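You operate a simulated robot arm through the tools that you are given. There is no shell and no other tool.

You are at the controls of a simulated robot arm. One attempt, no reset.

Task
Mix into the green band, then run the blue tub to its mark.
Fine: lid shut, switch unlocked; stop the mixer in the counter's green band; the white mark.

The check looks at the end state, three seconds after you hand in, the way a careful person would. Anything else that was tipped, shoved, dropped, spilled or broken makes it a failure. A push-on lid holds only when it is set on centred and level and pressed home; a screw cap is set on level and turned clockwise until tight.

Robot
A 6-joint arm with a four-finger gripper, fixed in place. Base frame: the origin is at the foot of the arm, x ahead of it, y to its left, z up. Lengths are in mm, angles in degrees, forces in N, time in s.
With the tool pointing down near the work surface it reaches from about 440 to 780 mm from the base axis. Its first joint turns from -166.0 to 166.0 degrees. Payload 3.67 kg.
The tool frame sits at the grasp point between the pads (the TCP): z along the fingers, y along the line on which they close. The tips reach 28 mm beyond it. The gripper opens to 112 mm. The gripper's body begins 73 mm behind the TCP.
Orientation is that of the tool frame in the base frame, as a unit quaternion [w, x, y, z]. With the fingers straight down and closing along the base's y, the tool's x points along the base's -x, its y along +y and its z along -z.

Tools
- The arm moves only by the tool arm_command. Its argument "targets" is a list of rows, each an object of numbers (a shift or turn left out is 0, a gripper value left out holds the last): "x", "y", "z": the shift along the tool's x, y, z in units of 400 mm (1.0 is 400 mm); "rx", "ry", "rz": the turn, a rotation vector about the tool's x, y, z in units of 60 degrees (1.0 is 60 degrees); "jaw": the finger opening in mm, from 0 to 112. In form: [{"x": .., "y": .., "z": .., "rx": .., "ry": .., "rz": .., "jaw": ..}, ...]. A call has 1 to 20 rows; each row is the pose to reach, as a shift and turn from the pose commanded when the call began, along the tool's axes at that moment. A call with a number of a shift or a turn outside -1 to 1 is refused whole. A row lasts 0.2 s, in which the tool goes at most 50 mm and 8.6 degrees; a call with a longer step from one row to the next is refused whole, and so is a gripper value outside its range. A pose out of reach is approached as far as the arm can. The call stops where the force on the tool passes 90 N (or 10 N more than at its start, if that is more) or the arm is blocked; 0.2 s more then pass. Each finger halts on what it meets, pressing with about 43 N; the grip force reading is that of the motor and also rises with nothing between the fingers. The clock runs only during rows and for 0.2 s after the last one: add rows that repeat a pose to give the fingers time. The reply holds the time, the measured pose of the TCP, the force on the tool along the base axes, the opening and the grip force, in the units named above and with some noise, with the torque about the TCP (base axes, N m) and any sound that the robot's microphone picked up.
- Cameras (640 x 400 px; columns grow to the right, rows downward): "scene" is fixed at [400.4, -501.1, 1460.5]; the picture's right is [0.99, 0.14, 0.00], its down [0.06, -0.43, -0.90] and it looks along [-0.12, 0.89, -0.44] (base axes); focal length 342 px, centre (320, 200). "wrist" rides on the gripper at [60, -18, -104] in the tool frame; the picture's right is [0.29, 0.96, 0.00], its down [-0.80, 0.24, -0.55] and it looks along [-0.53, 0.16, 0.83] (tool axes); focal length 234 px, centre (320, 200).
- capture(camera): a new picture of that camera. It takes no simulated time.
- probe_pixels(camera, pixels): there is no depth. For up to 12 entries [column, row, z] of the newest picture of that camera ("zoom" is the newest enlarged one), the place [x, y] in the base frame at which the ray of that pixel passes the height z, good to about 2 mm. It takes no simulated time.
- close_up(camera, box): a new picture of the part [left, top, right, bottom] of that camera's present view, enlarged. It takes no simulated time.
- finish_job(): hands the job in; it is judged then, once.

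Open the gripper and draw the arm clear of the work before you hand the job in, unless the task says otherwise.

The tools are called by a JSON object that holds its "api" and its "payload". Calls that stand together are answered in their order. arm_command: Moves the arm, as the interface text tells. Its arguments: {"type":"object","properties":{"targets":{"type":"array"}},"required":["targets"]} The other tools are called the same way: capture (camera) takes a picture; probe_pixels (camera, pixels) gives the place at which the rays of pixels pass given heights; close_up (camera, box) takes an enlarged picture of a part of a camera's view; finish_job () hands the job in.

At the start:

```text
time: 0.0
tool_pos: [225.5, 378.9, 1321.2]
ee_rot: [0.0, 0.0, 1.0, 0.001]
ft_force: [-1.2, -0.5, 0.4]
moment: [0.01, -0.01, -0.02]
finger_gap: 112.1
grip_force: 0.0
```

scene: 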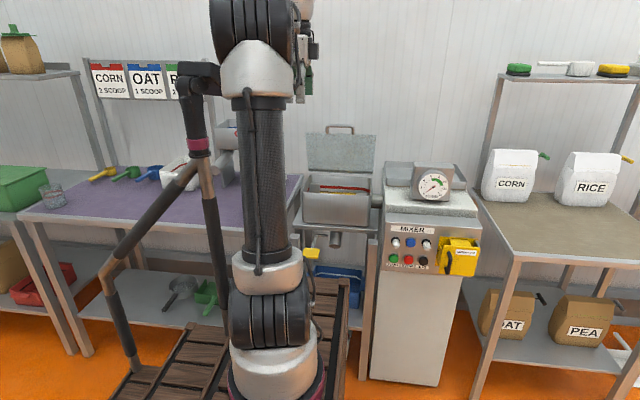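
wrist: 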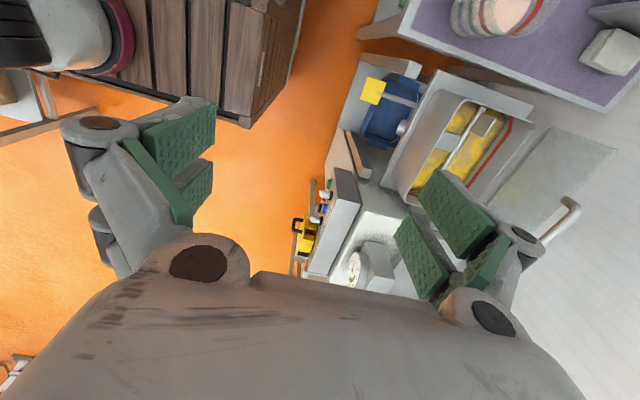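

The scene shows a mixer with an open lid (around 340,150), a control panel (400,245) with a yellow box (460,257), and a blue tub under it (340,280). I'll take close-ups of these parts.

{"api": "close_up", "payload": {"camera": "scene", "box": [370, 150, 490, 280]}}

{"api": "close_up", "payload": {"camera": "scene", "box": [280, 110, 400, 320]}}

{"api": "close_up", "payload": {"camera": "wrist", "box": [280, 60, 620, 300]}}

{"api": "close_up", "payload": {"camera": "scene", "box": [0, 40, 320, 240]}}

```text
3.08 times, centred on (430, 215) of scene
```

zoom: 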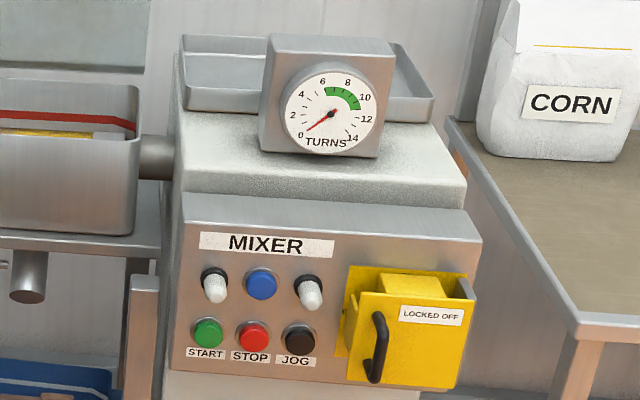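

```text
1.90 times, centred on (340, 215) of scene
```

zoom: 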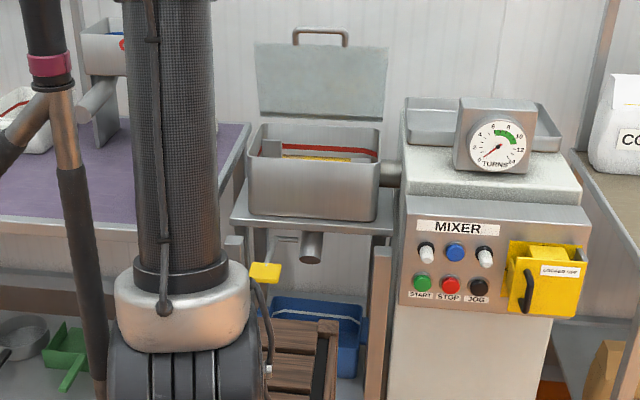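

```text
1.67 times, centred on (450, 180) of wrist
```

zoom: 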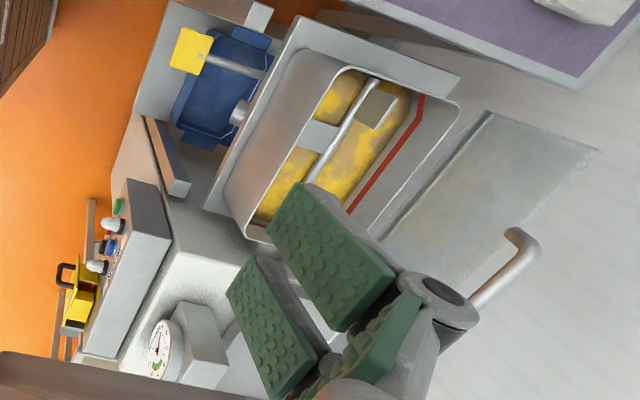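

```text
2.00 times, centred on (160, 140) of scene
```

zoom: 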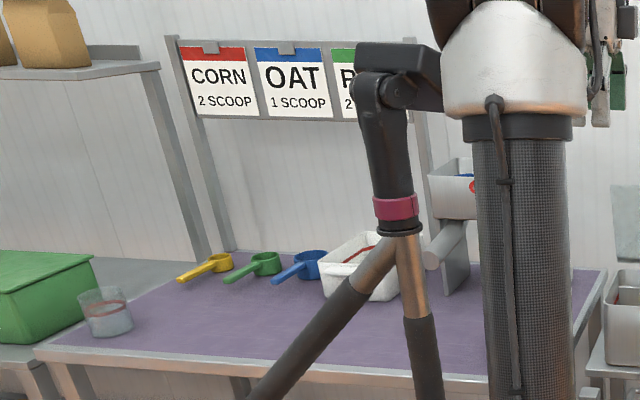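

The start button triangulates to about (521, 500, 758), the yellow lever to about (226, 537, 705) and the lid handle to about (295, 936, 1070). I'll swing the tool towards horizontal, facing +y, in free space in front of the mixer so I can see better.

{"api": "arm_command", "payload": {"targets": [{"x": -0.05, "y": -0.012, "z": 0.06, "rx": -0.0577, "ry": 0.0577, "rz": 0.0577}, {"x": -0.1, "y": -0.024, "z": 0.12, "rx": -0.1154, "ry": 0.1154, "rz": 0.1154}, {"x": -0.15, "y": -0.036, "z": 0.18, "rx": -0.1731, "ry": 0.1731, "rz": 0.1731}, {"x": -0.2, "y": -0.048, "z": 0.24, "rx": -0.2308, "ry": 0.2308, "rz": 0.2308}, {"x": -0.25, "y": -0.06, "z": 0.3, "rx": -0.2885, "ry": 0.2885, "rz": 0.2885}, {"x": -0.3, "y": -0.072, "z": 0.36, "rx": -0.3462, "ry": 0.3462, "rz": 0.3462}, {"x": -0.35, "y": -0.084, "z": 0.42, "rx": -0.4039, "ry": 0.4039, "rz": 0.4039}, {"x": -0.4, "y": -0.096, "z": 0.48, "rx": -0.4616, "ry": 0.4616, "rz": 0.4616}, {"x": -0.45, "y": -0.108, "z": 0.54, "rx": -0.5193, "ry": 0.5193, "rz": 0.5193}, {"x": -0.5, "y": -0.12, "z": 0.6, "rx": -0.577, "ry": 0.577, "rz": 0.577}, {"x": -0.5, "y": -0.12, "z": 0.6, "rx": -0.577, "ry": 0.577, "rz": 0.577}]}}

{"api": "capture", "payload": {"camera": "scene"}}

{"api": "capture", "payload": {"camera": "wrist"}}

```text
time: 2.4
tool_pos: [425.6, 330.2, 1078.7]
ee_rot: [-0.289, 0.288, 0.866, 0.29]
ft_force: [0.1, -0.6, 0.3]
moment: [-0.01, 0.01, 0.02]
finger_gap: 112.0
grip_force: 0.1
```

```text
taken
```

scene: 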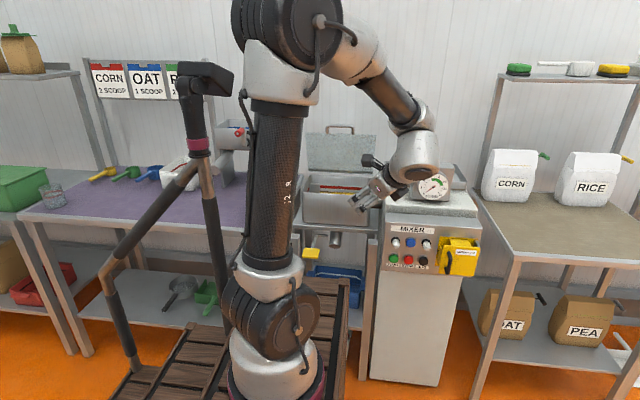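

```text
taken
```

wrist: 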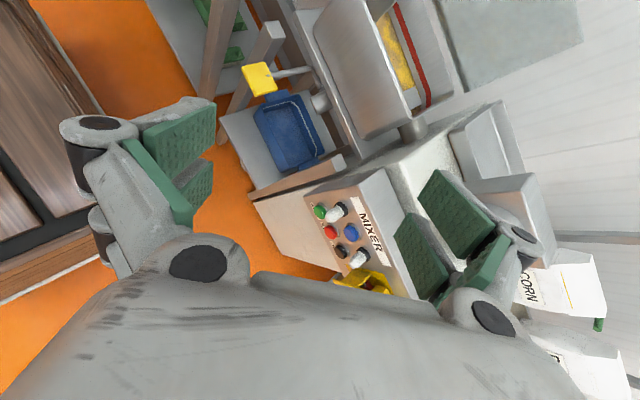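

The wrist view now shows the tub with a white mark around (290,130), the lever and the buttons. I'll complete the second half of the turn in place.

{"api": "arm_command", "payload": {"targets": [{"rx": -0.0721, "ry": 0.0721, "rz": 0.0721}, {"rx": -0.1443, "ry": 0.1443, "rz": 0.1443}, {"rx": -0.2164, "ry": 0.2164, "rz": 0.2164}, {"rx": -0.2886, "ry": 0.2886, "rz": 0.2886}, {"rx": -0.3607, "ry": 0.3607, "rz": 0.3607}, {"rx": -0.4329, "ry": 0.4329, "rz": 0.4329}, {"rx": -0.505, "ry": 0.505, "rz": 0.505}, {"rx": -0.5774, "ry": 0.5774, "rz": 0.5774}, {"rx": -0.5774, "ry": 0.5774, "rz": 0.5774}]}}

{"api": "capture", "payload": {"camera": "scene"}}

{"api": "capture", "payload": {"camera": "wrist"}}

```text
time: 4.4
tool_pos: [435.9, 339.4, 1081.2]
ee_rot: [0.502, -0.499, -0.5, -0.499]
ft_force: [-0.4, 0.5, -0.3]
moment: [0.05, 0.01, -0.02]
finger_gap: 111.9
grip_force: 0.1
out of reach, approached as far as the arm can: row 8, 9
```

```text
taken
```

scene: 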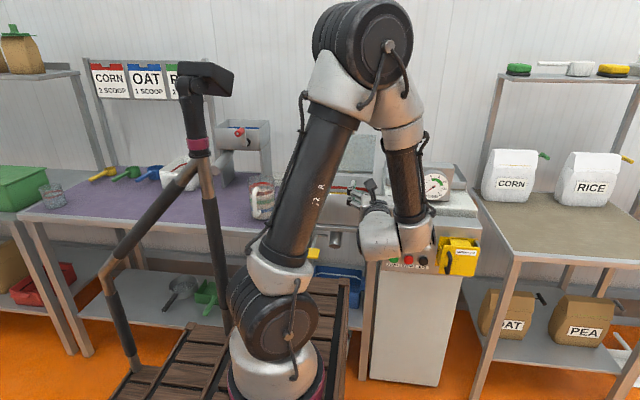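

```text
taken
```

wrist: 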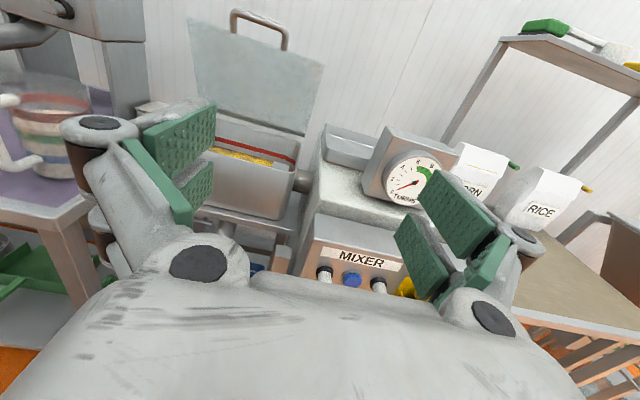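

The tool now faces +y, and the pose was slightly out of reach because it is too close to the base. I'll move right and down so the wrist camera sees the panel.

{"api": "arm_command", "payload": {"targets": [{"x": -0.09, "y": 0.045}, {"x": -0.18, "y": 0.09}, {"x": -0.27, "y": 0.135}, {"x": -0.36, "y": 0.18}, {"x": -0.43, "y": 0.22}, {"x": -0.43, "y": 0.22}]}}

{"api": "capture", "payload": {"camera": "scene"}}

{"api": "capture", "payload": {"camera": "wrist"}}

```text
time: 5.8
tool_pos: [525.8, 338.4, 910.3]
ee_rot: [0.501, -0.499, -0.499, -0.5]
ft_force: [0.7, -0.1, 0.1]
moment: [-0.01, -0.03, 0.02]
finger_gap: 112.0
grip_force: 0.1
```

```text
taken
```

scene: 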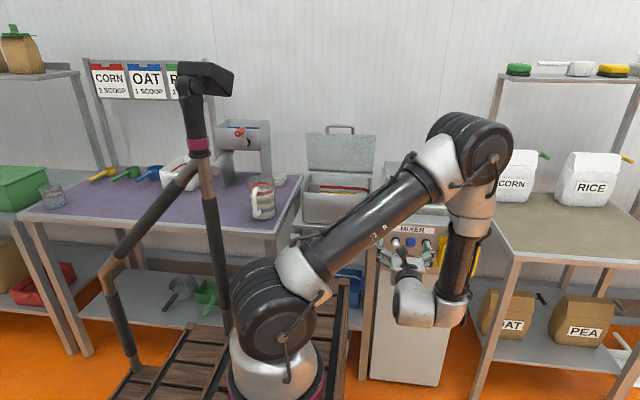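

```text
taken
```

wrist: 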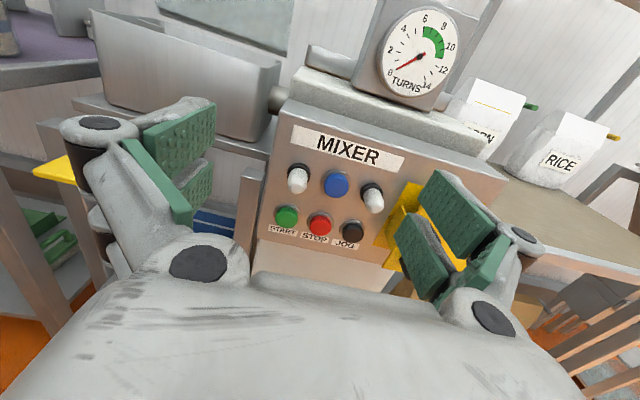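

I can see the panel between the fingers, with the dial at 0. I'll zoom in on the buttons, the dial and the yellow switch.

{"api": "close_up", "payload": {"camera": "wrist", "box": [250, 100, 450, 270]}}

{"api": "close_up", "payload": {"camera": "wrist", "box": [350, 0, 490, 110]}}

{"api": "close_up", "payload": {"camera": "scene", "box": [290, 110, 400, 320]}}

```text
2.35 times, centred on (350, 185) of wrist
```

zoom: 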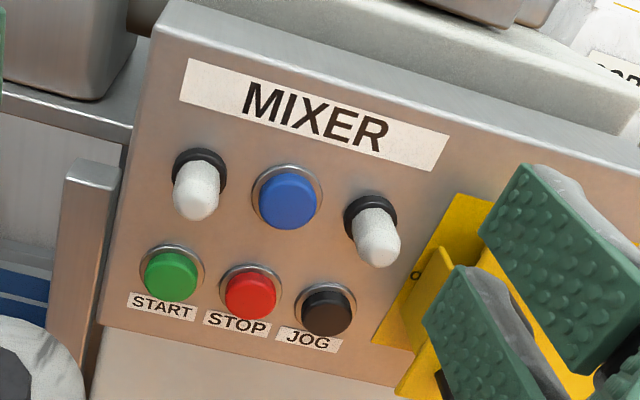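

```text
3.64 times, centred on (420, 55) of wrist
```

zoom: 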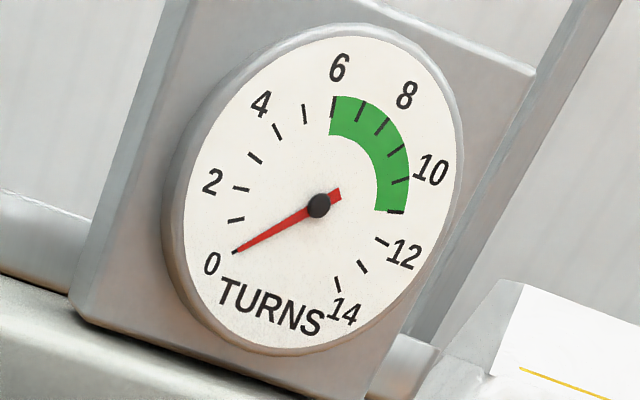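

```text
1.90 times, centred on (345, 215) of scene
```

zoom: 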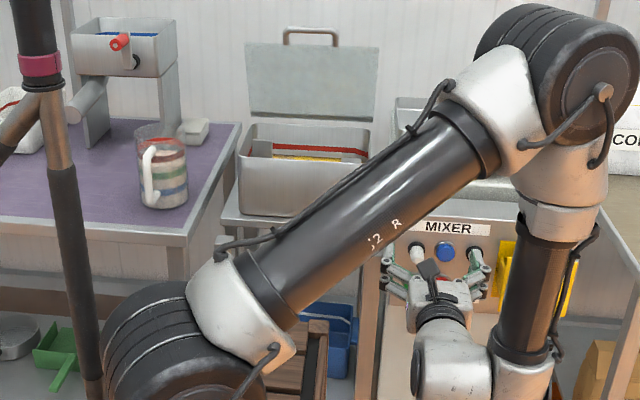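

The dial has its green band from about 6 to 11 turns. I'll shift right to look at the yellow LOCKED OFF switch more closely.

{"api": "arm_command", "payload": {"targets": [{"x": 0, "y": 0.1}, {"x": 0, "y": 0.2}, {"x": -0.02, "y": 0.3}, {"x": -0.05, "y": 0.35}, {"x": -0.05, "y": 0.35}]}}

{"api": "capture", "payload": {"camera": "wrist"}}

{"api": "close_up", "payload": {"camera": "wrist", "box": [190, 90, 430, 260]}}

{"api": "close_up", "payload": {"camera": "scene", "box": [280, 170, 500, 320]}}

```text
time: 7.0
tool_pos: [665.6, 340.3, 890.9]
ee_rot: [0.501, -0.499, -0.5, -0.5]
ft_force: [-0.9, -0.1, -0.2]
moment: [0.03, 0.02, 0.0]
finger_gap: 112.3
grip_force: 0.2
```

```text
taken
```

wrist: 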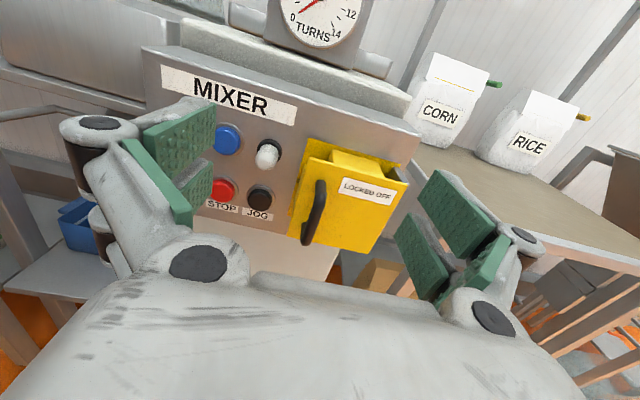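

```text
2.35 times, centred on (310, 175) of wrist
```

zoom: 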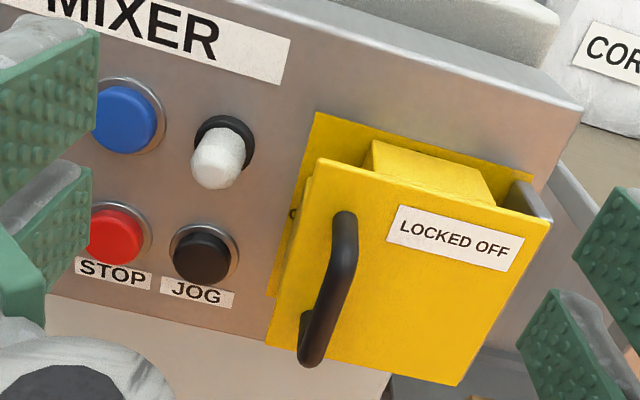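

```text
2.67 times, centred on (390, 245) of scene
```

zoom: 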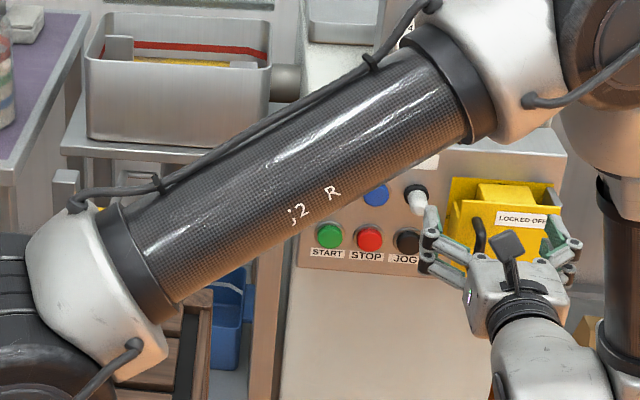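

The yellow plate appears to be a cover with a black handle on its left (around (318,215) in the wrist view) and a hinge on its right. I'll raise and pitch the tool down to see it from above.

{"api": "arm_command", "payload": {"targets": [{"x": 0.06, "y": -0.03, "ry": -0.12}, {"x": 0.12, "y": -0.06, "ry": -0.24}, {"x": 0.18, "y": -0.09, "ry": -0.36}, {"x": 0.24, "y": -0.12, "ry": -0.48}, {"x": 0.3, "y": -0.15, "ry": -0.6}, {"x": 0.36, "y": -0.15, "ry": -0.72}, {"x": 0.36, "y": -0.15, "ry": -0.72}]}}

{"api": "capture", "payload": {"camera": "wrist"}}

{"api": "capture", "payload": {"camera": "scene"}}

```text
time: 8.6
tool_pos: [603.9, 341.1, 1033.2]
ee_rot: [-0.281, 0.648, 0.651, 0.28]
ft_force: [-0.1, 0.5, 0.6]
moment: [-0.01, 0.03, -0.04]
finger_gap: 112.1
grip_force: 0.0
```

```text
taken
```

wrist: 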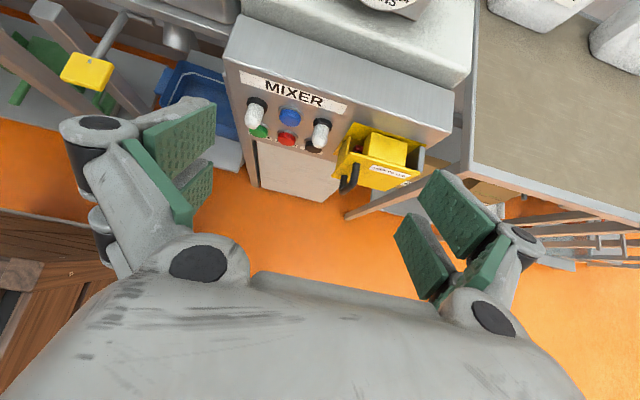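

```text
taken
```

scene: 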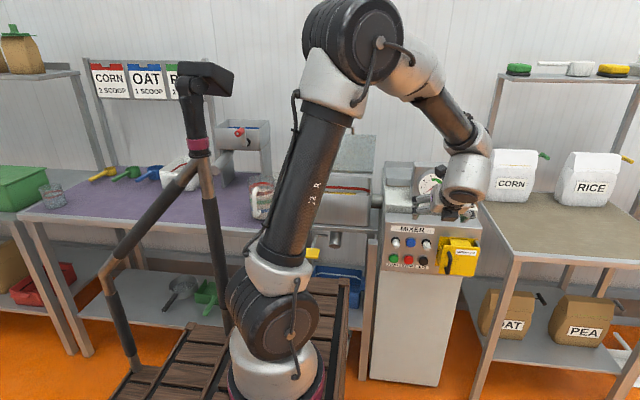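

{"api": "close_up", "payload": {"camera": "wrist", "box": [220, 60, 460, 210]}}

{"api": "close_up", "payload": {"camera": "wrist", "box": [320, 110, 440, 200]}}

{"api": "close_up", "payload": {"camera": "wrist", "box": [50, 0, 250, 140]}}

```text
2.67 times, centred on (340, 135) of wrist
```

zoom: 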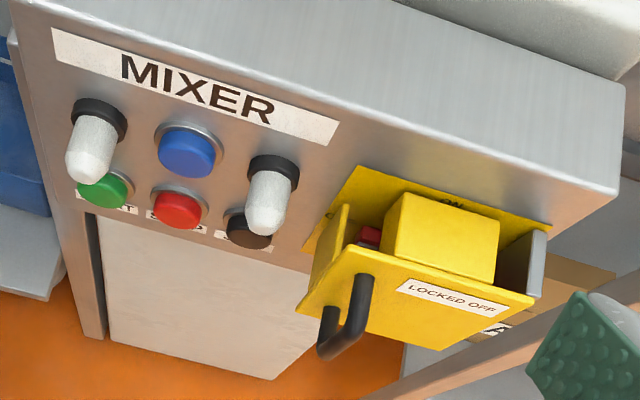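

```text
4.44 times, centred on (380, 155) of wrist
```

zoom: 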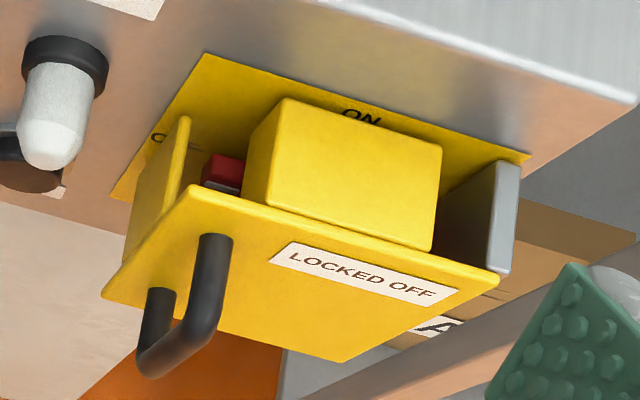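

```text
2.86 times, centred on (150, 70) of wrist
```

zoom: 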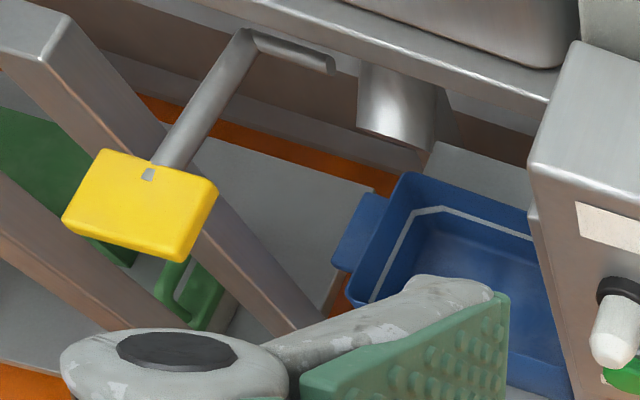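

The cover has a handle on its left and a red rotary knob behind it, with OFF at left and ON at top. The discharge lever is an L-shaped crank with a yellow paddle, and the tub has a white line inside. Next I'll move left and up to study the bowl lid.

{"api": "arm_command", "payload": {"targets": [{"x": 0.05, "y": -0.08, "z": 0.007}, {"x": 0.1, "y": -0.16, "z": 0.014}, {"x": 0.15, "y": -0.25, "z": 0.021}, {"x": 0.2, "y": -0.34, "z": 0.028}, {"x": 0.25, "y": -0.43, "z": 0.035}, {"x": 0.3, "y": -0.52, "z": 0.042}, {"x": 0.36, "y": -0.61, "z": 0.05}, {"x": 0.42, "y": -0.7, "z": 0.06}, {"x": 0.475, "y": -0.775, "z": 0.068}, {"x": 0.475, "y": -0.775, "z": 0.068}]}}

{"api": "capture", "payload": {"camera": "wrist"}}

{"api": "capture", "payload": {"camera": "scene"}}

```text
time: 10.8
tool_pos: [320.3, 489.1, 1148.7]
ee_rot: [-0.291, 0.642, 0.654, 0.274]
ft_force: [-0.2, 0.2, -0.6]
moment: [0.04, 0.01, 0.01]
finger_gap: 112.2
grip_force: 0.0
out of reach, approached as far as the arm can: row 8, 9, 10
```

```text
taken
```

wrist: 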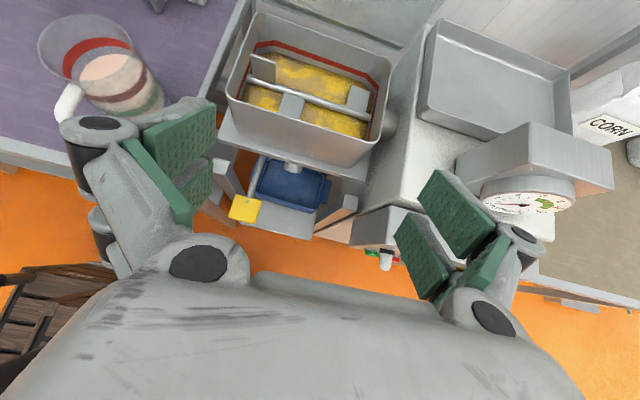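

```text
taken
```

scene: 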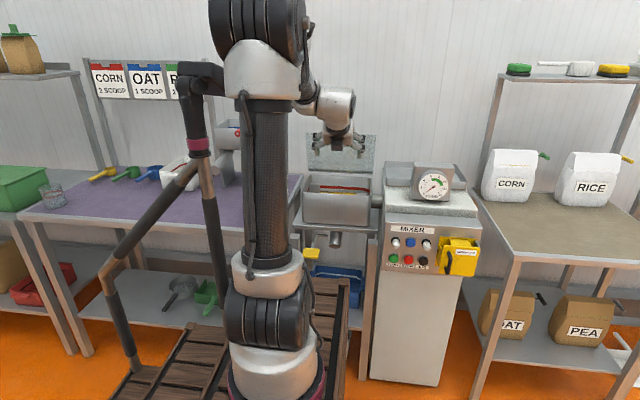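

The bowl is already loaded with yellow feed. I'll pitch back up to see the lid and its handle.

{"api": "arm_command", "payload": {"targets": [{"ry": 0.12}, {"ry": 0.24}, {"ry": 0.36}, {"ry": 0.48}, {"ry": 0.6}, {"ry": 0.7}, {"ry": 0.7}]}}

{"api": "capture", "payload": {"camera": "wrist"}}

{"api": "capture", "payload": {"camera": "scene"}}

```text
time: 12.4
tool_pos: [288.8, 488.1, 1160.7]
ee_rot: [-0.48, 0.507, 0.505, 0.506]
ft_force: [0.4, 0.1, 0.8]
moment: [0.01, -0.02, 0.0]
finger_gap: 112.3
grip_force: 0.2
out of reach, approached as far as the arm can: row 3, 4, 5, 6, 7
```

```text
taken
```

wrist: 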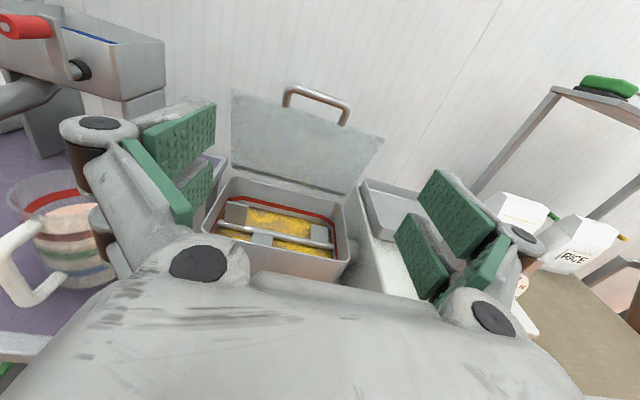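

```text
taken
```

scene: 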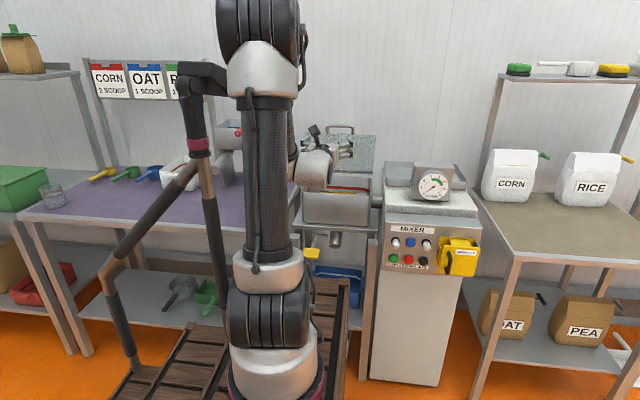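

I'll probe matching lid points in the wrist and scene pictures at several heights to triangulate the handle and the hinge.

{"api": "probe_pixels", "payload": {"camera": "wrist", "pixels": [[318, 92, 1000], [318, 92, 1100], [232, 92, 1000], [232, 92, 1100], [383, 138, 1000], [383, 138, 1100], [230, 163, 880], [230, 163, 980], [352, 195, 880], [352, 195, 980], [205, 232, 900], [345, 262, 900]]}}

{"api": "probe_pixels", "payload": {"camera": "scene", "pixels": [[340, 126, 1000], [340, 126, 1100], [305.8, 132.4, 1000], [305.8, 132.4, 1100], [375.8, 136, 1000], [375.8, 136, 1100], [309.5, 166.6, 880], [309.5, 166.6, 980], [373, 173, 880], [373, 173, 980], [304, 190, 900], [369, 194, 900]]}}

{"api": "close_up", "payload": {"camera": "wrist", "box": [180, 60, 420, 280]}}

{"api": "close_up", "payload": {"camera": "scene", "box": [270, 110, 400, 220]}}

```text
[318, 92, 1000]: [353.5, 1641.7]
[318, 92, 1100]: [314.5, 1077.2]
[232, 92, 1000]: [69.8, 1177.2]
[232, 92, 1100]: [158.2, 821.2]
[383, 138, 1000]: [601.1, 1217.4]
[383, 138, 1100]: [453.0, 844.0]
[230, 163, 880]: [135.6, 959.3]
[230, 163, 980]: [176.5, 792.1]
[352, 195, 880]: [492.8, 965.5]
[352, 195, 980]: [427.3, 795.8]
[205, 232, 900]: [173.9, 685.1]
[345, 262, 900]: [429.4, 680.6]
```

```text
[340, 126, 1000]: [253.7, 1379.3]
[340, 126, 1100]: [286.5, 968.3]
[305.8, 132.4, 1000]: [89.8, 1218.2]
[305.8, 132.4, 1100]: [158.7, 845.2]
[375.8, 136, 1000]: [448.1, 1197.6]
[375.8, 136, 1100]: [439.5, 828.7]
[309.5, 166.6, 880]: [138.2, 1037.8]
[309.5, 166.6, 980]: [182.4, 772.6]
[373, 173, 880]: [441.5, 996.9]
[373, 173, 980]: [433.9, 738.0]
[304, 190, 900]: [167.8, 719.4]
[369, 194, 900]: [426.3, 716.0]
```

```text
1.82 times, centred on (300, 170) of wrist
```

zoom: 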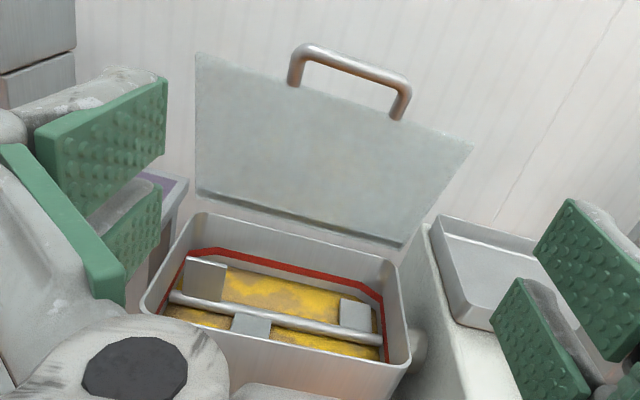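

```text
3.64 times, centred on (335, 165) of scene
```

zoom: 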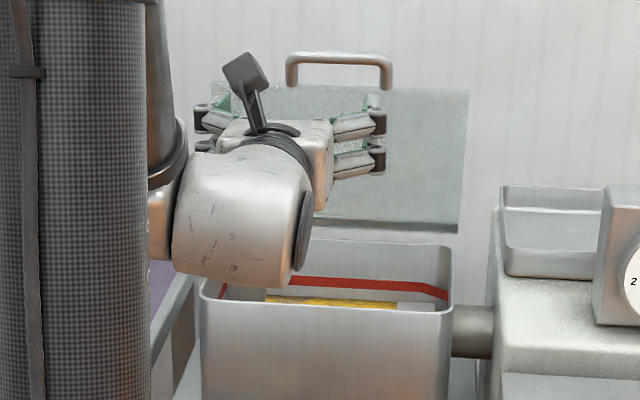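

The lid stands vertical at y≈820 with its hinge at z≈955, and the U-handle bar is at about (299, 832, 1139). I'll move out a little and roll the gripper so the fingers close vertically, to grip the bar from above and below.

{"api": "arm_command", "payload": {"targets": [{"z": 0.1, "rz": -0.13}, {"z": 0.17, "rz": -0.26}, {"z": 0.23, "rz": -0.39}, {"z": 0.23, "rz": -0.52}, {"z": 0.23, "rz": -0.65}, {"z": 0.23, "rz": -0.75}, {"z": 0.23, "rz": -0.75}]}}

{"api": "arm_command", "payload": {"targets": [{"rz": -0.13}, {"rz": -0.26}, {"rz": -0.39}, {"rz": -0.52}, {"rz": -0.65}, {"rz": -0.75}, {"rz": -0.75}]}}

{"api": "capture", "payload": {"camera": "wrist"}}

{"api": "capture", "payload": {"camera": "scene"}}

```text
time: 14.0
tool_pos: [290.4, 580.1, 1157.4]
ee_rot: [-0.269, 0.272, 0.66, 0.646]
ft_force: [0.1, 0.8, 0.4]
moment: [-0.06, 0.01, 0.0]
finger_gap: 112.1
grip_force: 0.1
```

```text
time: 15.6
tool_pos: [288.6, 579.8, 1158.9]
ee_rot: [-0.001, -0.001, 0.714, 0.7]
ft_force: [0.7, -0.8, -0.1]
moment: [0.02, -0.05, 0.0]
finger_gap: 111.9
grip_force: 0.0
```

```text
taken
```

wrist: 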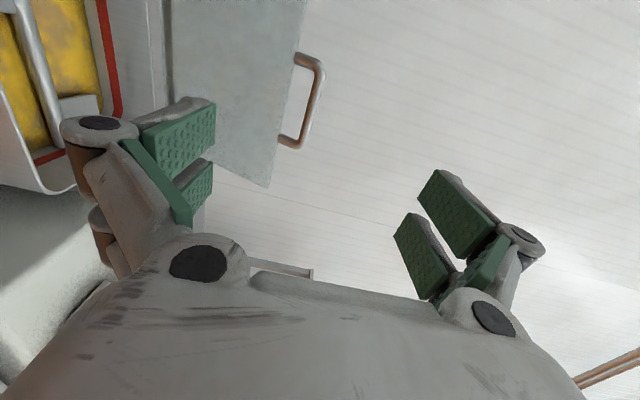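

```text
taken
```

scene: 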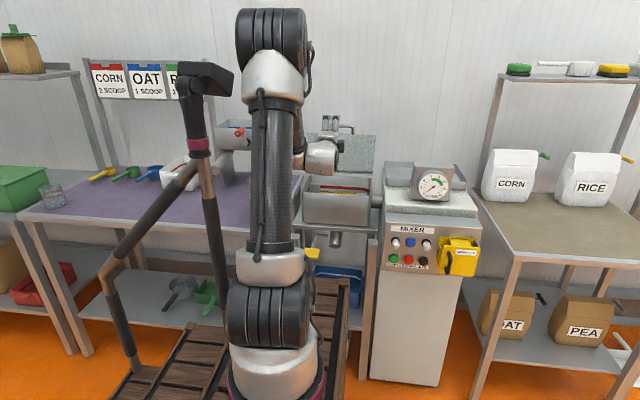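

The fingers now close vertically, with the handle bar in the wrist view around (313,100). I'll probe it at several heights and compare with the scene.

{"api": "probe_pixels", "payload": {"camera": "wrist", "pixels": [[314, 100, 1110], [314, 100, 1120], [314, 100, 1130], [314, 100, 1140], [314, 100, 1150], [296, 60, 1105], [280, 141, 1105], [304, 10, 1100], [268, 186, 1100], [316, 66, 1130], [302, 138, 1130]]}}

{"api": "probe_pixels", "payload": {"camera": "scene", "pixels": [[340, 125.5, 1110], [340, 125.5, 1120], [340, 125.5, 1130], [340, 125.5, 1140], [340, 125.5, 1150], [374, 136, 1095], [374, 136, 1105]]}}

{"api": "close_up", "payload": {"camera": "wrist", "box": [160, 0, 400, 200]}}

{"api": "close_up", "payload": {"camera": "scene", "box": [290, 105, 400, 235]}}

```text
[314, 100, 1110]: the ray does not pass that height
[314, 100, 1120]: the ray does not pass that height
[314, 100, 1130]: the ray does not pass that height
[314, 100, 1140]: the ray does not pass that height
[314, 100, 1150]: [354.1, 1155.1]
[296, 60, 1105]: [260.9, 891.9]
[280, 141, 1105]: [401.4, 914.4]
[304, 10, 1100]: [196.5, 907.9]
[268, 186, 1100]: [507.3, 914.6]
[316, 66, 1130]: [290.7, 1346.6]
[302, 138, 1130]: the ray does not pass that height
```

```text
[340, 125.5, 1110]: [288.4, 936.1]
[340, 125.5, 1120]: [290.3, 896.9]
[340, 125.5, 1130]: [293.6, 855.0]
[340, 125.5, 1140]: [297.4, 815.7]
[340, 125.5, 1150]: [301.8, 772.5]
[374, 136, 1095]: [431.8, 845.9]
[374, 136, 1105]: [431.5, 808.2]
```

```text
2.00 times, centred on (280, 100) of wrist
```

zoom: 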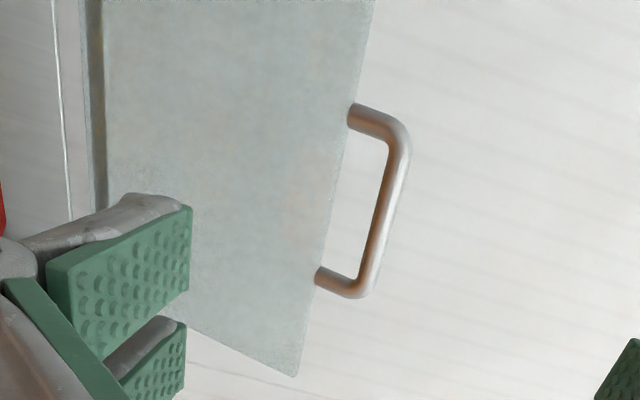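

```text
3.08 times, centred on (345, 170) of scene
```

zoom: 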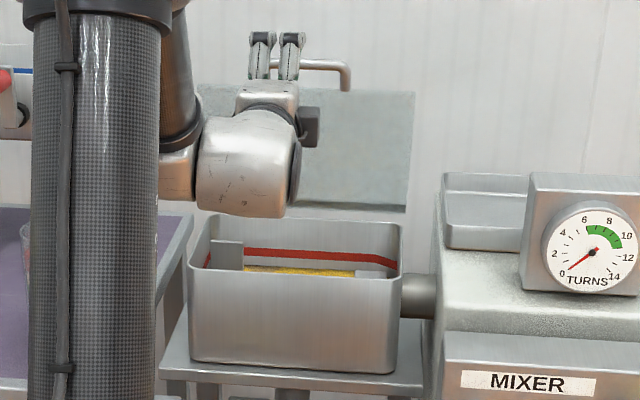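

The bar's centre is near z≈1142, y≈812, with about 30 mm clear between it and the lid edge. I'll narrow the jaw to 40, level the tool and move to just short of the bar.

{"api": "arm_command", "payload": {"targets": [{"x": -0.01, "y": -0.012, "z": 0.1, "rx": -0.01, "jaw": 80}, {"x": -0.02, "y": -0.0245, "z": 0.2, "rx": -0.019, "jaw": 50}, {"x": -0.02, "y": -0.0245, "z": 0.3, "rx": -0.019, "jaw": 40}, {"x": -0.02, "y": -0.0245, "z": 0.36, "rx": -0.019, "jaw": 40}, {"x": -0.02, "y": -0.0245, "z": 0.36, "rx": -0.019, "jaw": 40}]}}

{"api": "capture", "payload": {"camera": "wrist"}}

{"api": "capture", "payload": {"camera": "scene"}}

{"api": "close_up", "payload": {"camera": "scene", "box": [290, 105, 400, 235]}}

```text
time: 16.8
tool_pos: [297.1, 725.0, 1145.6]
ee_rot: [0.0, -0.001, 0.707, 0.707]
ft_force: [0.8, 0.3, 1.0]
moment: [0.01, 0.0, 0.0]
finger_gap: 39.9
grip_force: 0.2
```

```text
taken
```

wrist: 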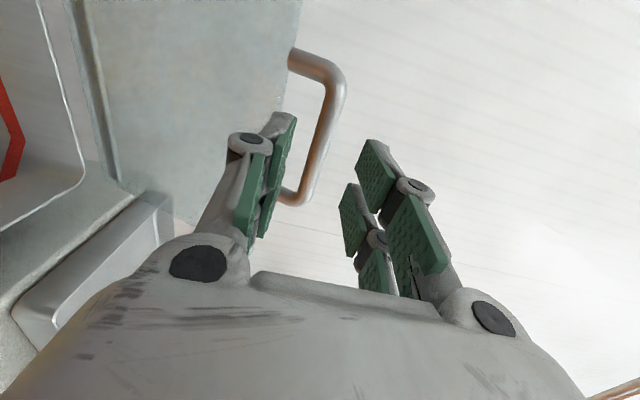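

```text
taken
```

scene: 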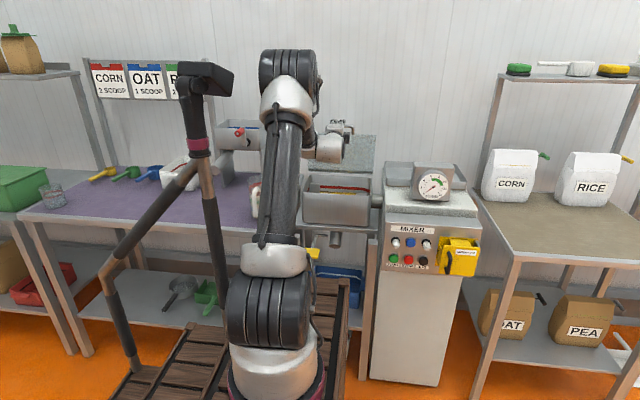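

```text
3.08 times, centred on (345, 170) of scene
```

zoom: 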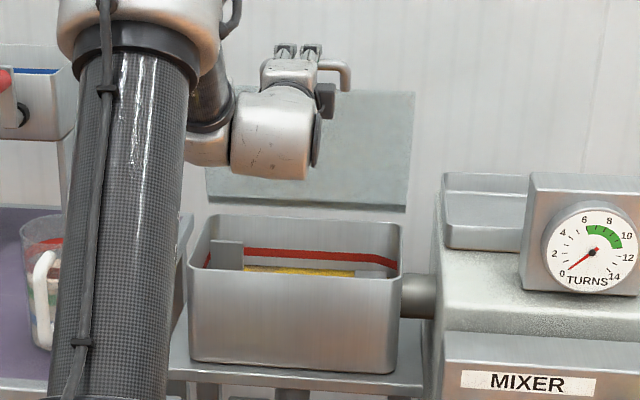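

I'll probe the bar ends in this nearer wrist view to refine where the bar is relative to the fingertips.

{"api": "probe_pixels", "payload": {"camera": "wrist", "pixels": [[337, 80, 1135], [337, 80, 1140], [337, 80, 1145], [320, 140, 1138], [320, 140, 1142], [320, 140, 1148], [284, 105, 1100], [284, 105, 1105], [284, 105, 1110], [298, 200, 1138], [298, 200, 1142]]}}

{"api": "probe_pixels", "payload": {"camera": "scene", "pixels": [[352, 126.5, 1135], [352, 126.5, 1140], [352, 126.5, 1145], [354, 136, 1100], [354, 136, 1105], [354, 136, 1110]]}}

{"api": "close_up", "payload": {"camera": "scene", "box": [310, 105, 380, 150]}}

{"api": "close_up", "payload": {"camera": "wrist", "box": [200, 20, 460, 280]}}

```text
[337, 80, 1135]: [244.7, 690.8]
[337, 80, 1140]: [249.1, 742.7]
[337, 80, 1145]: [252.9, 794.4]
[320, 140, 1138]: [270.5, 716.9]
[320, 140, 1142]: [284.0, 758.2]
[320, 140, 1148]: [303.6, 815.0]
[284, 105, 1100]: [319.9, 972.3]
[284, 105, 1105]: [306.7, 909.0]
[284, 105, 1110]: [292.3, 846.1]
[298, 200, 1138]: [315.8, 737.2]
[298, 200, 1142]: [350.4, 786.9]
```

```text
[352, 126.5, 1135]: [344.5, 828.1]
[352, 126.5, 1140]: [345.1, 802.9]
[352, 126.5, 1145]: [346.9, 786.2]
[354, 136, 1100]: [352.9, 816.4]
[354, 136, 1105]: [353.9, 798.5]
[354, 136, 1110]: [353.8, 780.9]
```

```text
8.89 times, centred on (345, 128) of scene
```

zoom: 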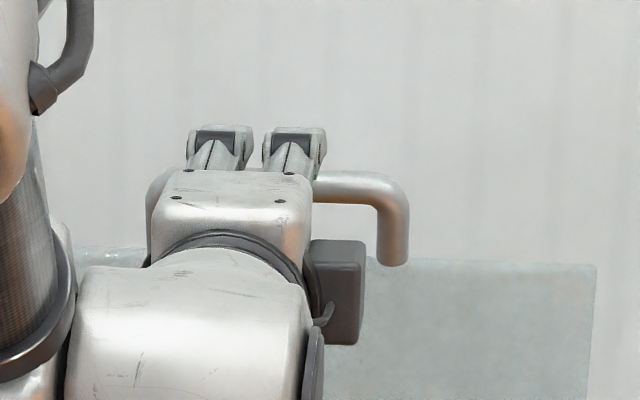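

```text
1.54 times, centred on (330, 150) of wrist
```

zoom: 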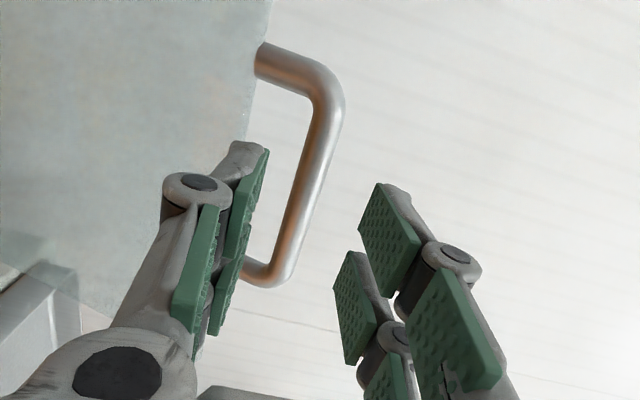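

The bar triangulates to about y=785, z=1144. I'll narrow the jaw to 34 and inch forward 35 mm, watching the force.

{"api": "arm_command", "payload": {"targets": [{"z": 0.0, "jaw": 34}, {"z": 0.02, "jaw": 34}, {"z": 0.04, "jaw": 34}, {"z": 0.06, "jaw": 34}, {"z": 0.0875, "jaw": 34}, {"z": 0.0875, "jaw": 34}]}}

{"api": "close_up", "payload": {"camera": "wrist", "box": [200, 20, 460, 280]}}

{"api": "close_up", "payload": {"camera": "scene", "box": [310, 105, 380, 150]}}

```text
time: 18.2
tool_pos: [297.2, 758.5, 1146.1]
ee_rot: [0.0, -0.001, 0.707, 0.707]
ft_force: [0.6, 0.8, 0.4]
moment: [-0.01, 0.03, -0.04]
finger_gap: 33.8
grip_force: 0.1
```

```text
1.54 times, centred on (330, 150) of wrist
```

zoom: 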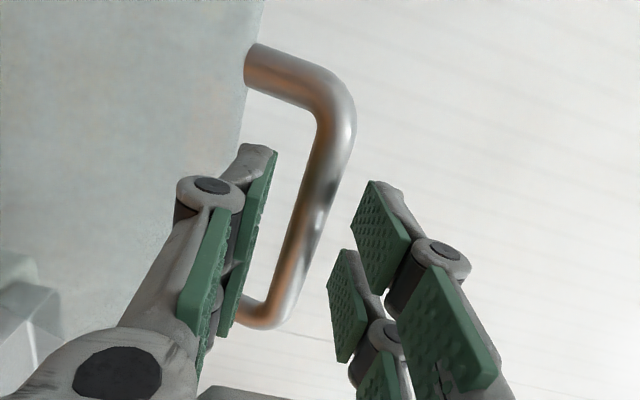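

```text
8.89 times, centred on (345, 128) of scene
```

zoom: 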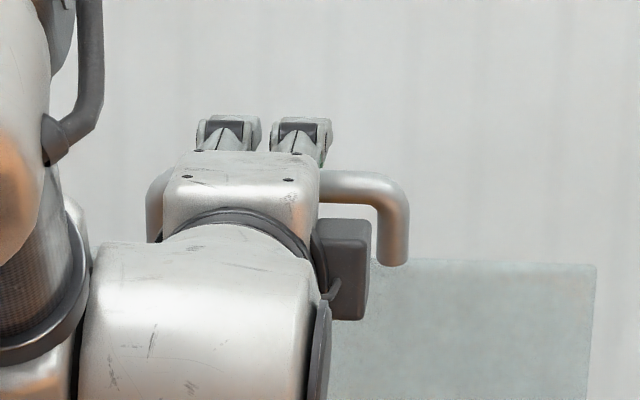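

The bar sits between the fingers near the tip plane. I'll advance another 22 mm, checking for contact force.

{"api": "arm_command", "payload": {"targets": [{"z": 0.015}, {"z": 0.03}, {"z": 0.055}, {"z": 0.055}]}}

{"api": "close_up", "payload": {"camera": "wrist", "box": [200, 20, 460, 280]}}

{"api": "close_up", "payload": {"camera": "scene", "box": [310, 105, 380, 150]}}

```text
time: 19.2
tool_pos: [297.2, 781.8, 1145.5]
ee_rot: [-0.001, -0.001, 0.707, 0.707]
ft_force: [-0.7, 0.4, -1.0]
moment: [0.01, 0.01, 0.0]
finger_gap: 34.1
grip_force: 0.0
```

```text
1.54 times, centred on (330, 150) of wrist
```

zoom: 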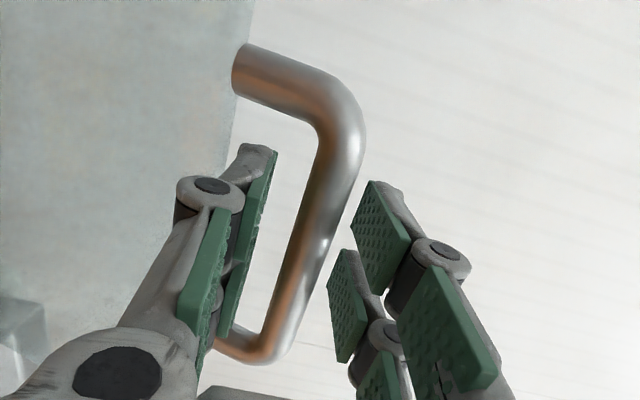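

```text
8.89 times, centred on (345, 128) of scene
```

zoom: 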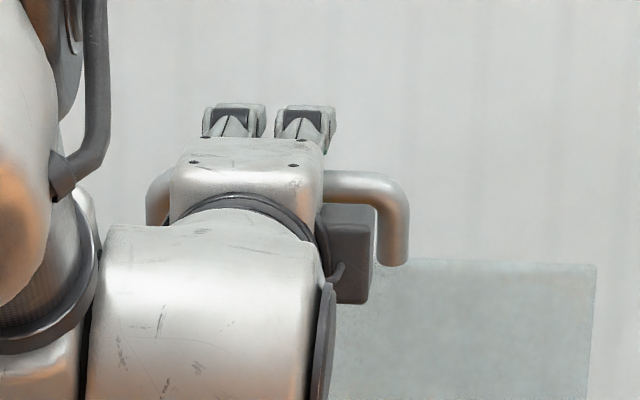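

The growth in the bar's apparent size puts it right at the fingertip plane (y≈807). I'll advance 14 mm more, then close slowly.

{"api": "arm_command", "payload": {"targets": [{"z": 0.0175}, {"z": 0.035}, {"z": 0.035}]}}

{"api": "close_up", "payload": {"camera": "wrist", "box": [200, 20, 460, 280]}}

```text
time: 20.0
tool_pos: [297.2, 795.0, 1145.3]
ee_rot: [-0.001, -0.001, 0.707, 0.708]
ft_force: [-1.6, -1.3, 4.1]
moment: [-0.05, 0.01, -0.02]
finger_gap: 32.1
grip_force: 0.1
```

```text
1.54 times, centred on (330, 150) of wrist
```

zoom: 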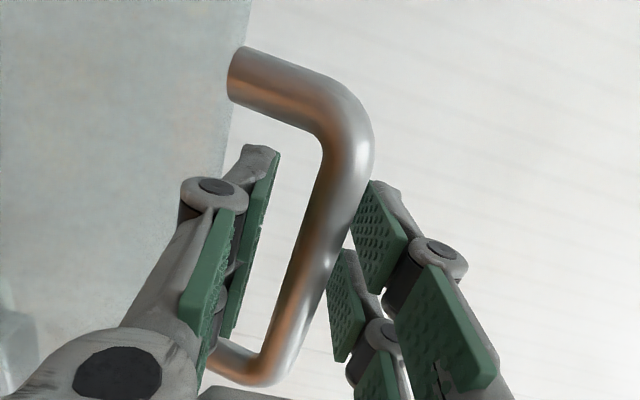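

The gap dropped to 32 with a small upward force, so the lower finger lightly touches the lid edge. The bar is centred between the pads, so I'll close on it.

{"api": "arm_command", "payload": {"targets": [{"jaw": 26}, {"jaw": 20}, {"jaw": 14}, {"jaw": 8}, {"jaw": 8}]}}

{"api": "close_up", "payload": {"camera": "wrist", "box": [200, 20, 460, 280]}}

{"api": "capture", "payload": {"camera": "scene"}}

```text
time: 21.2
tool_pos: [297.0, 794.4, 1145.4]
ee_rot: [-0.002, 0.0, 0.707, 0.707]
ft_force: [-1.2, -2.3, 6.1]
moment: [-0.01, 1.67, -0.06]
finger_gap: 12.2
grip_force: 44.9
```

```text
1.54 times, centred on (330, 150) of wrist
```

zoom: 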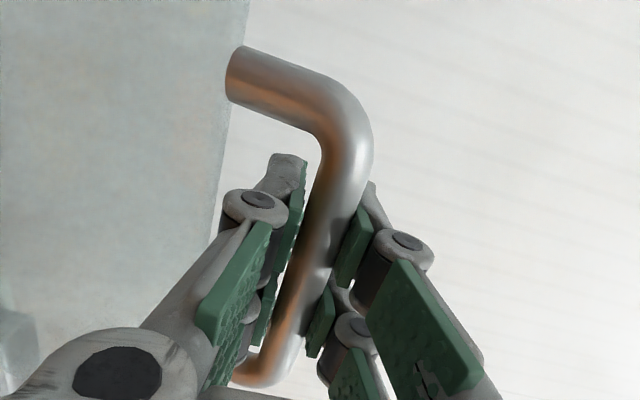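

```text
taken
```

scene: 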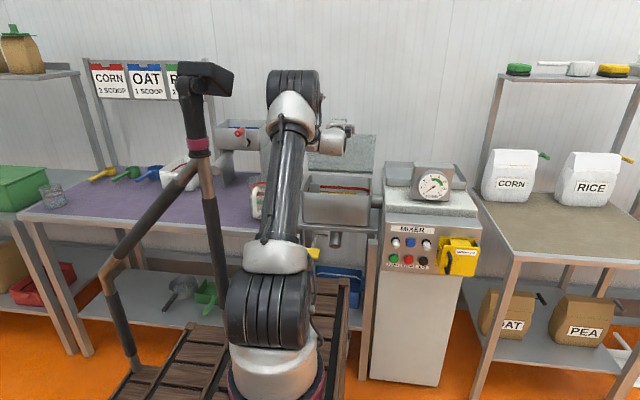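

The grip is firm on the 12 mm bar. I'll pull it slowly along the estimated hinge arc (hinge near y=790, z=960, radius 186) and check the forces.

{"api": "arm_command", "payload": {"targets": [{"z": -0.013, "y": 0.0005, "jaw": 8}, {"z": -0.0258, "y": 0.001, "jaw": 8}, {"z": -0.038, "y": 0.001, "jaw": 8}, {"z": -0.05, "y": 0.0015, "jaw": 8}, {"z": -0.066, "y": 0.001, "jaw": 8}, {"z": -0.0825, "y": 0.0, "jaw": 8}]}}

{"api": "capture", "payload": {"camera": "wrist"}}

{"api": "close_up", "payload": {"camera": "scene", "box": [290, 105, 400, 235]}}

```text
time: 22.6
tool_pos: [296.9, 765.5, 1133.3]
ee_rot: [-0.002, -0.001, 0.715, 0.699]
ft_force: [-5.4, 33.1, -62.5]
moment: [0.57, 1.43, 0.43]
finger_gap: 12.5
grip_force: 44.6
```

```text
taken
```

wrist: 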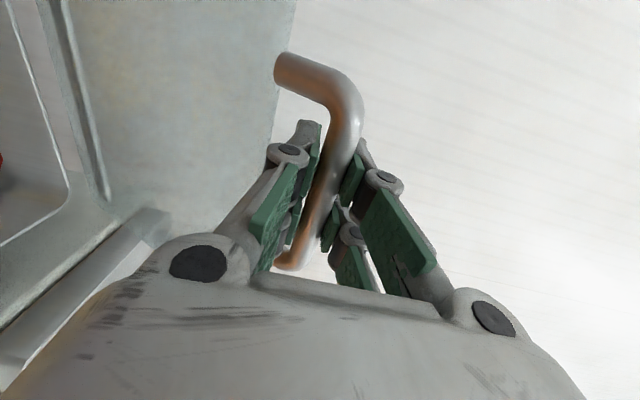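

```text
3.08 times, centred on (345, 170) of scene
```

zoom: 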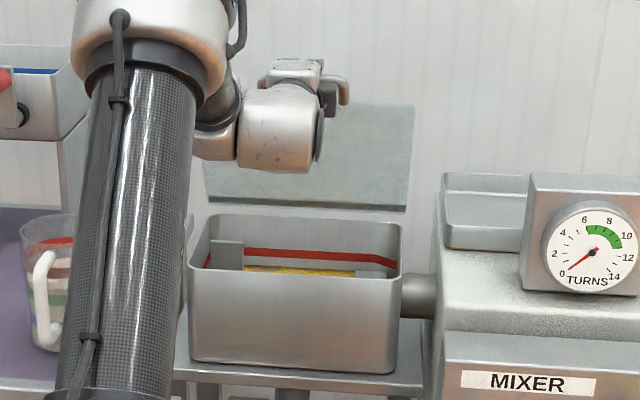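

The force (33, -62) shows the true arc drops faster, so the hinge is further back than I estimated. I'll lower the command about 12 mm to relax the load and re-read.

{"api": "arm_command", "payload": {"targets": [{"y": -0.015, "jaw": 8}, {"y": -0.03, "jaw": 8}, {"y": -0.033, "jaw": 8}]}}

```text
time: 23.4
tool_pos: [297.8, 762.3, 1133.5]
ee_rot: [-0.001, -0.001, 0.707, 0.707]
ft_force: [-7.7, 13.5, -25.3]
moment: [0.34, 1.64, 0.6]
finger_gap: 12.6
grip_force: 44.9
```

{"api": "arm_command", "payload": {"targets": [{"y": -0.006, "jaw": 8}, {"y": -0.0125, "jaw": 8}, {"y": -0.0125, "jaw": 8}]}}

```text
time: 24.2
tool_pos: [296.4, 762.0, 1131.6]
ee_rot: [-0.001, -0.001, 0.705, 0.709]
ft_force: [-5.1, -2.7, 10.3]
moment: [0.17, 1.64, 0.83]
finger_gap: 12.4
grip_force: 45.0
```

The load is now nearly neutral, and the motion so far fits a lid leaning forward about 28° (hinge near y≈864). I'll continue along that arc in a small step.

{"api": "arm_command", "payload": {"targets": [{"z": -0.014, "y": -0.006, "jaw": 8}, {"z": -0.028, "y": -0.014, "jaw": 8}, {"z": -0.042, "y": -0.023, "jaw": 8}, {"z": -0.056, "y": -0.033, "jaw": 8}, {"z": -0.07, "y": -0.043, "jaw": 8}, {"z": -0.07, "y": -0.043, "jaw": 8}]}}

{"api": "close_up", "payload": {"camera": "scene", "box": [290, 105, 400, 235]}}

{"api": "capture", "payload": {"camera": "wrist"}}

```text
time: 25.6
tool_pos: [297.5, 732.1, 1111.8]
ee_rot: [-0.001, -0.001, 0.705, 0.709]
ft_force: [-1.3, -22.9, 31.9]
moment: [-0.11, 1.56, 0.53]
finger_gap: 12.4
grip_force: 45.0
```

```text
3.08 times, centred on (345, 170) of scene
```

zoom: 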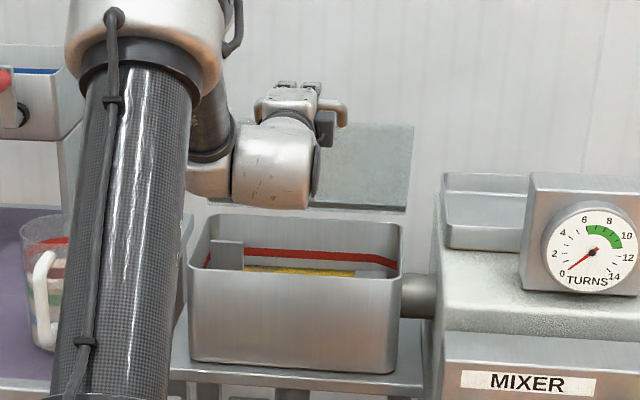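

```text
taken
```

wrist: 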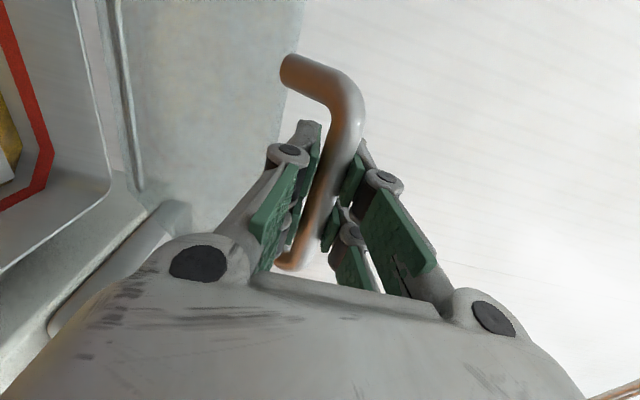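

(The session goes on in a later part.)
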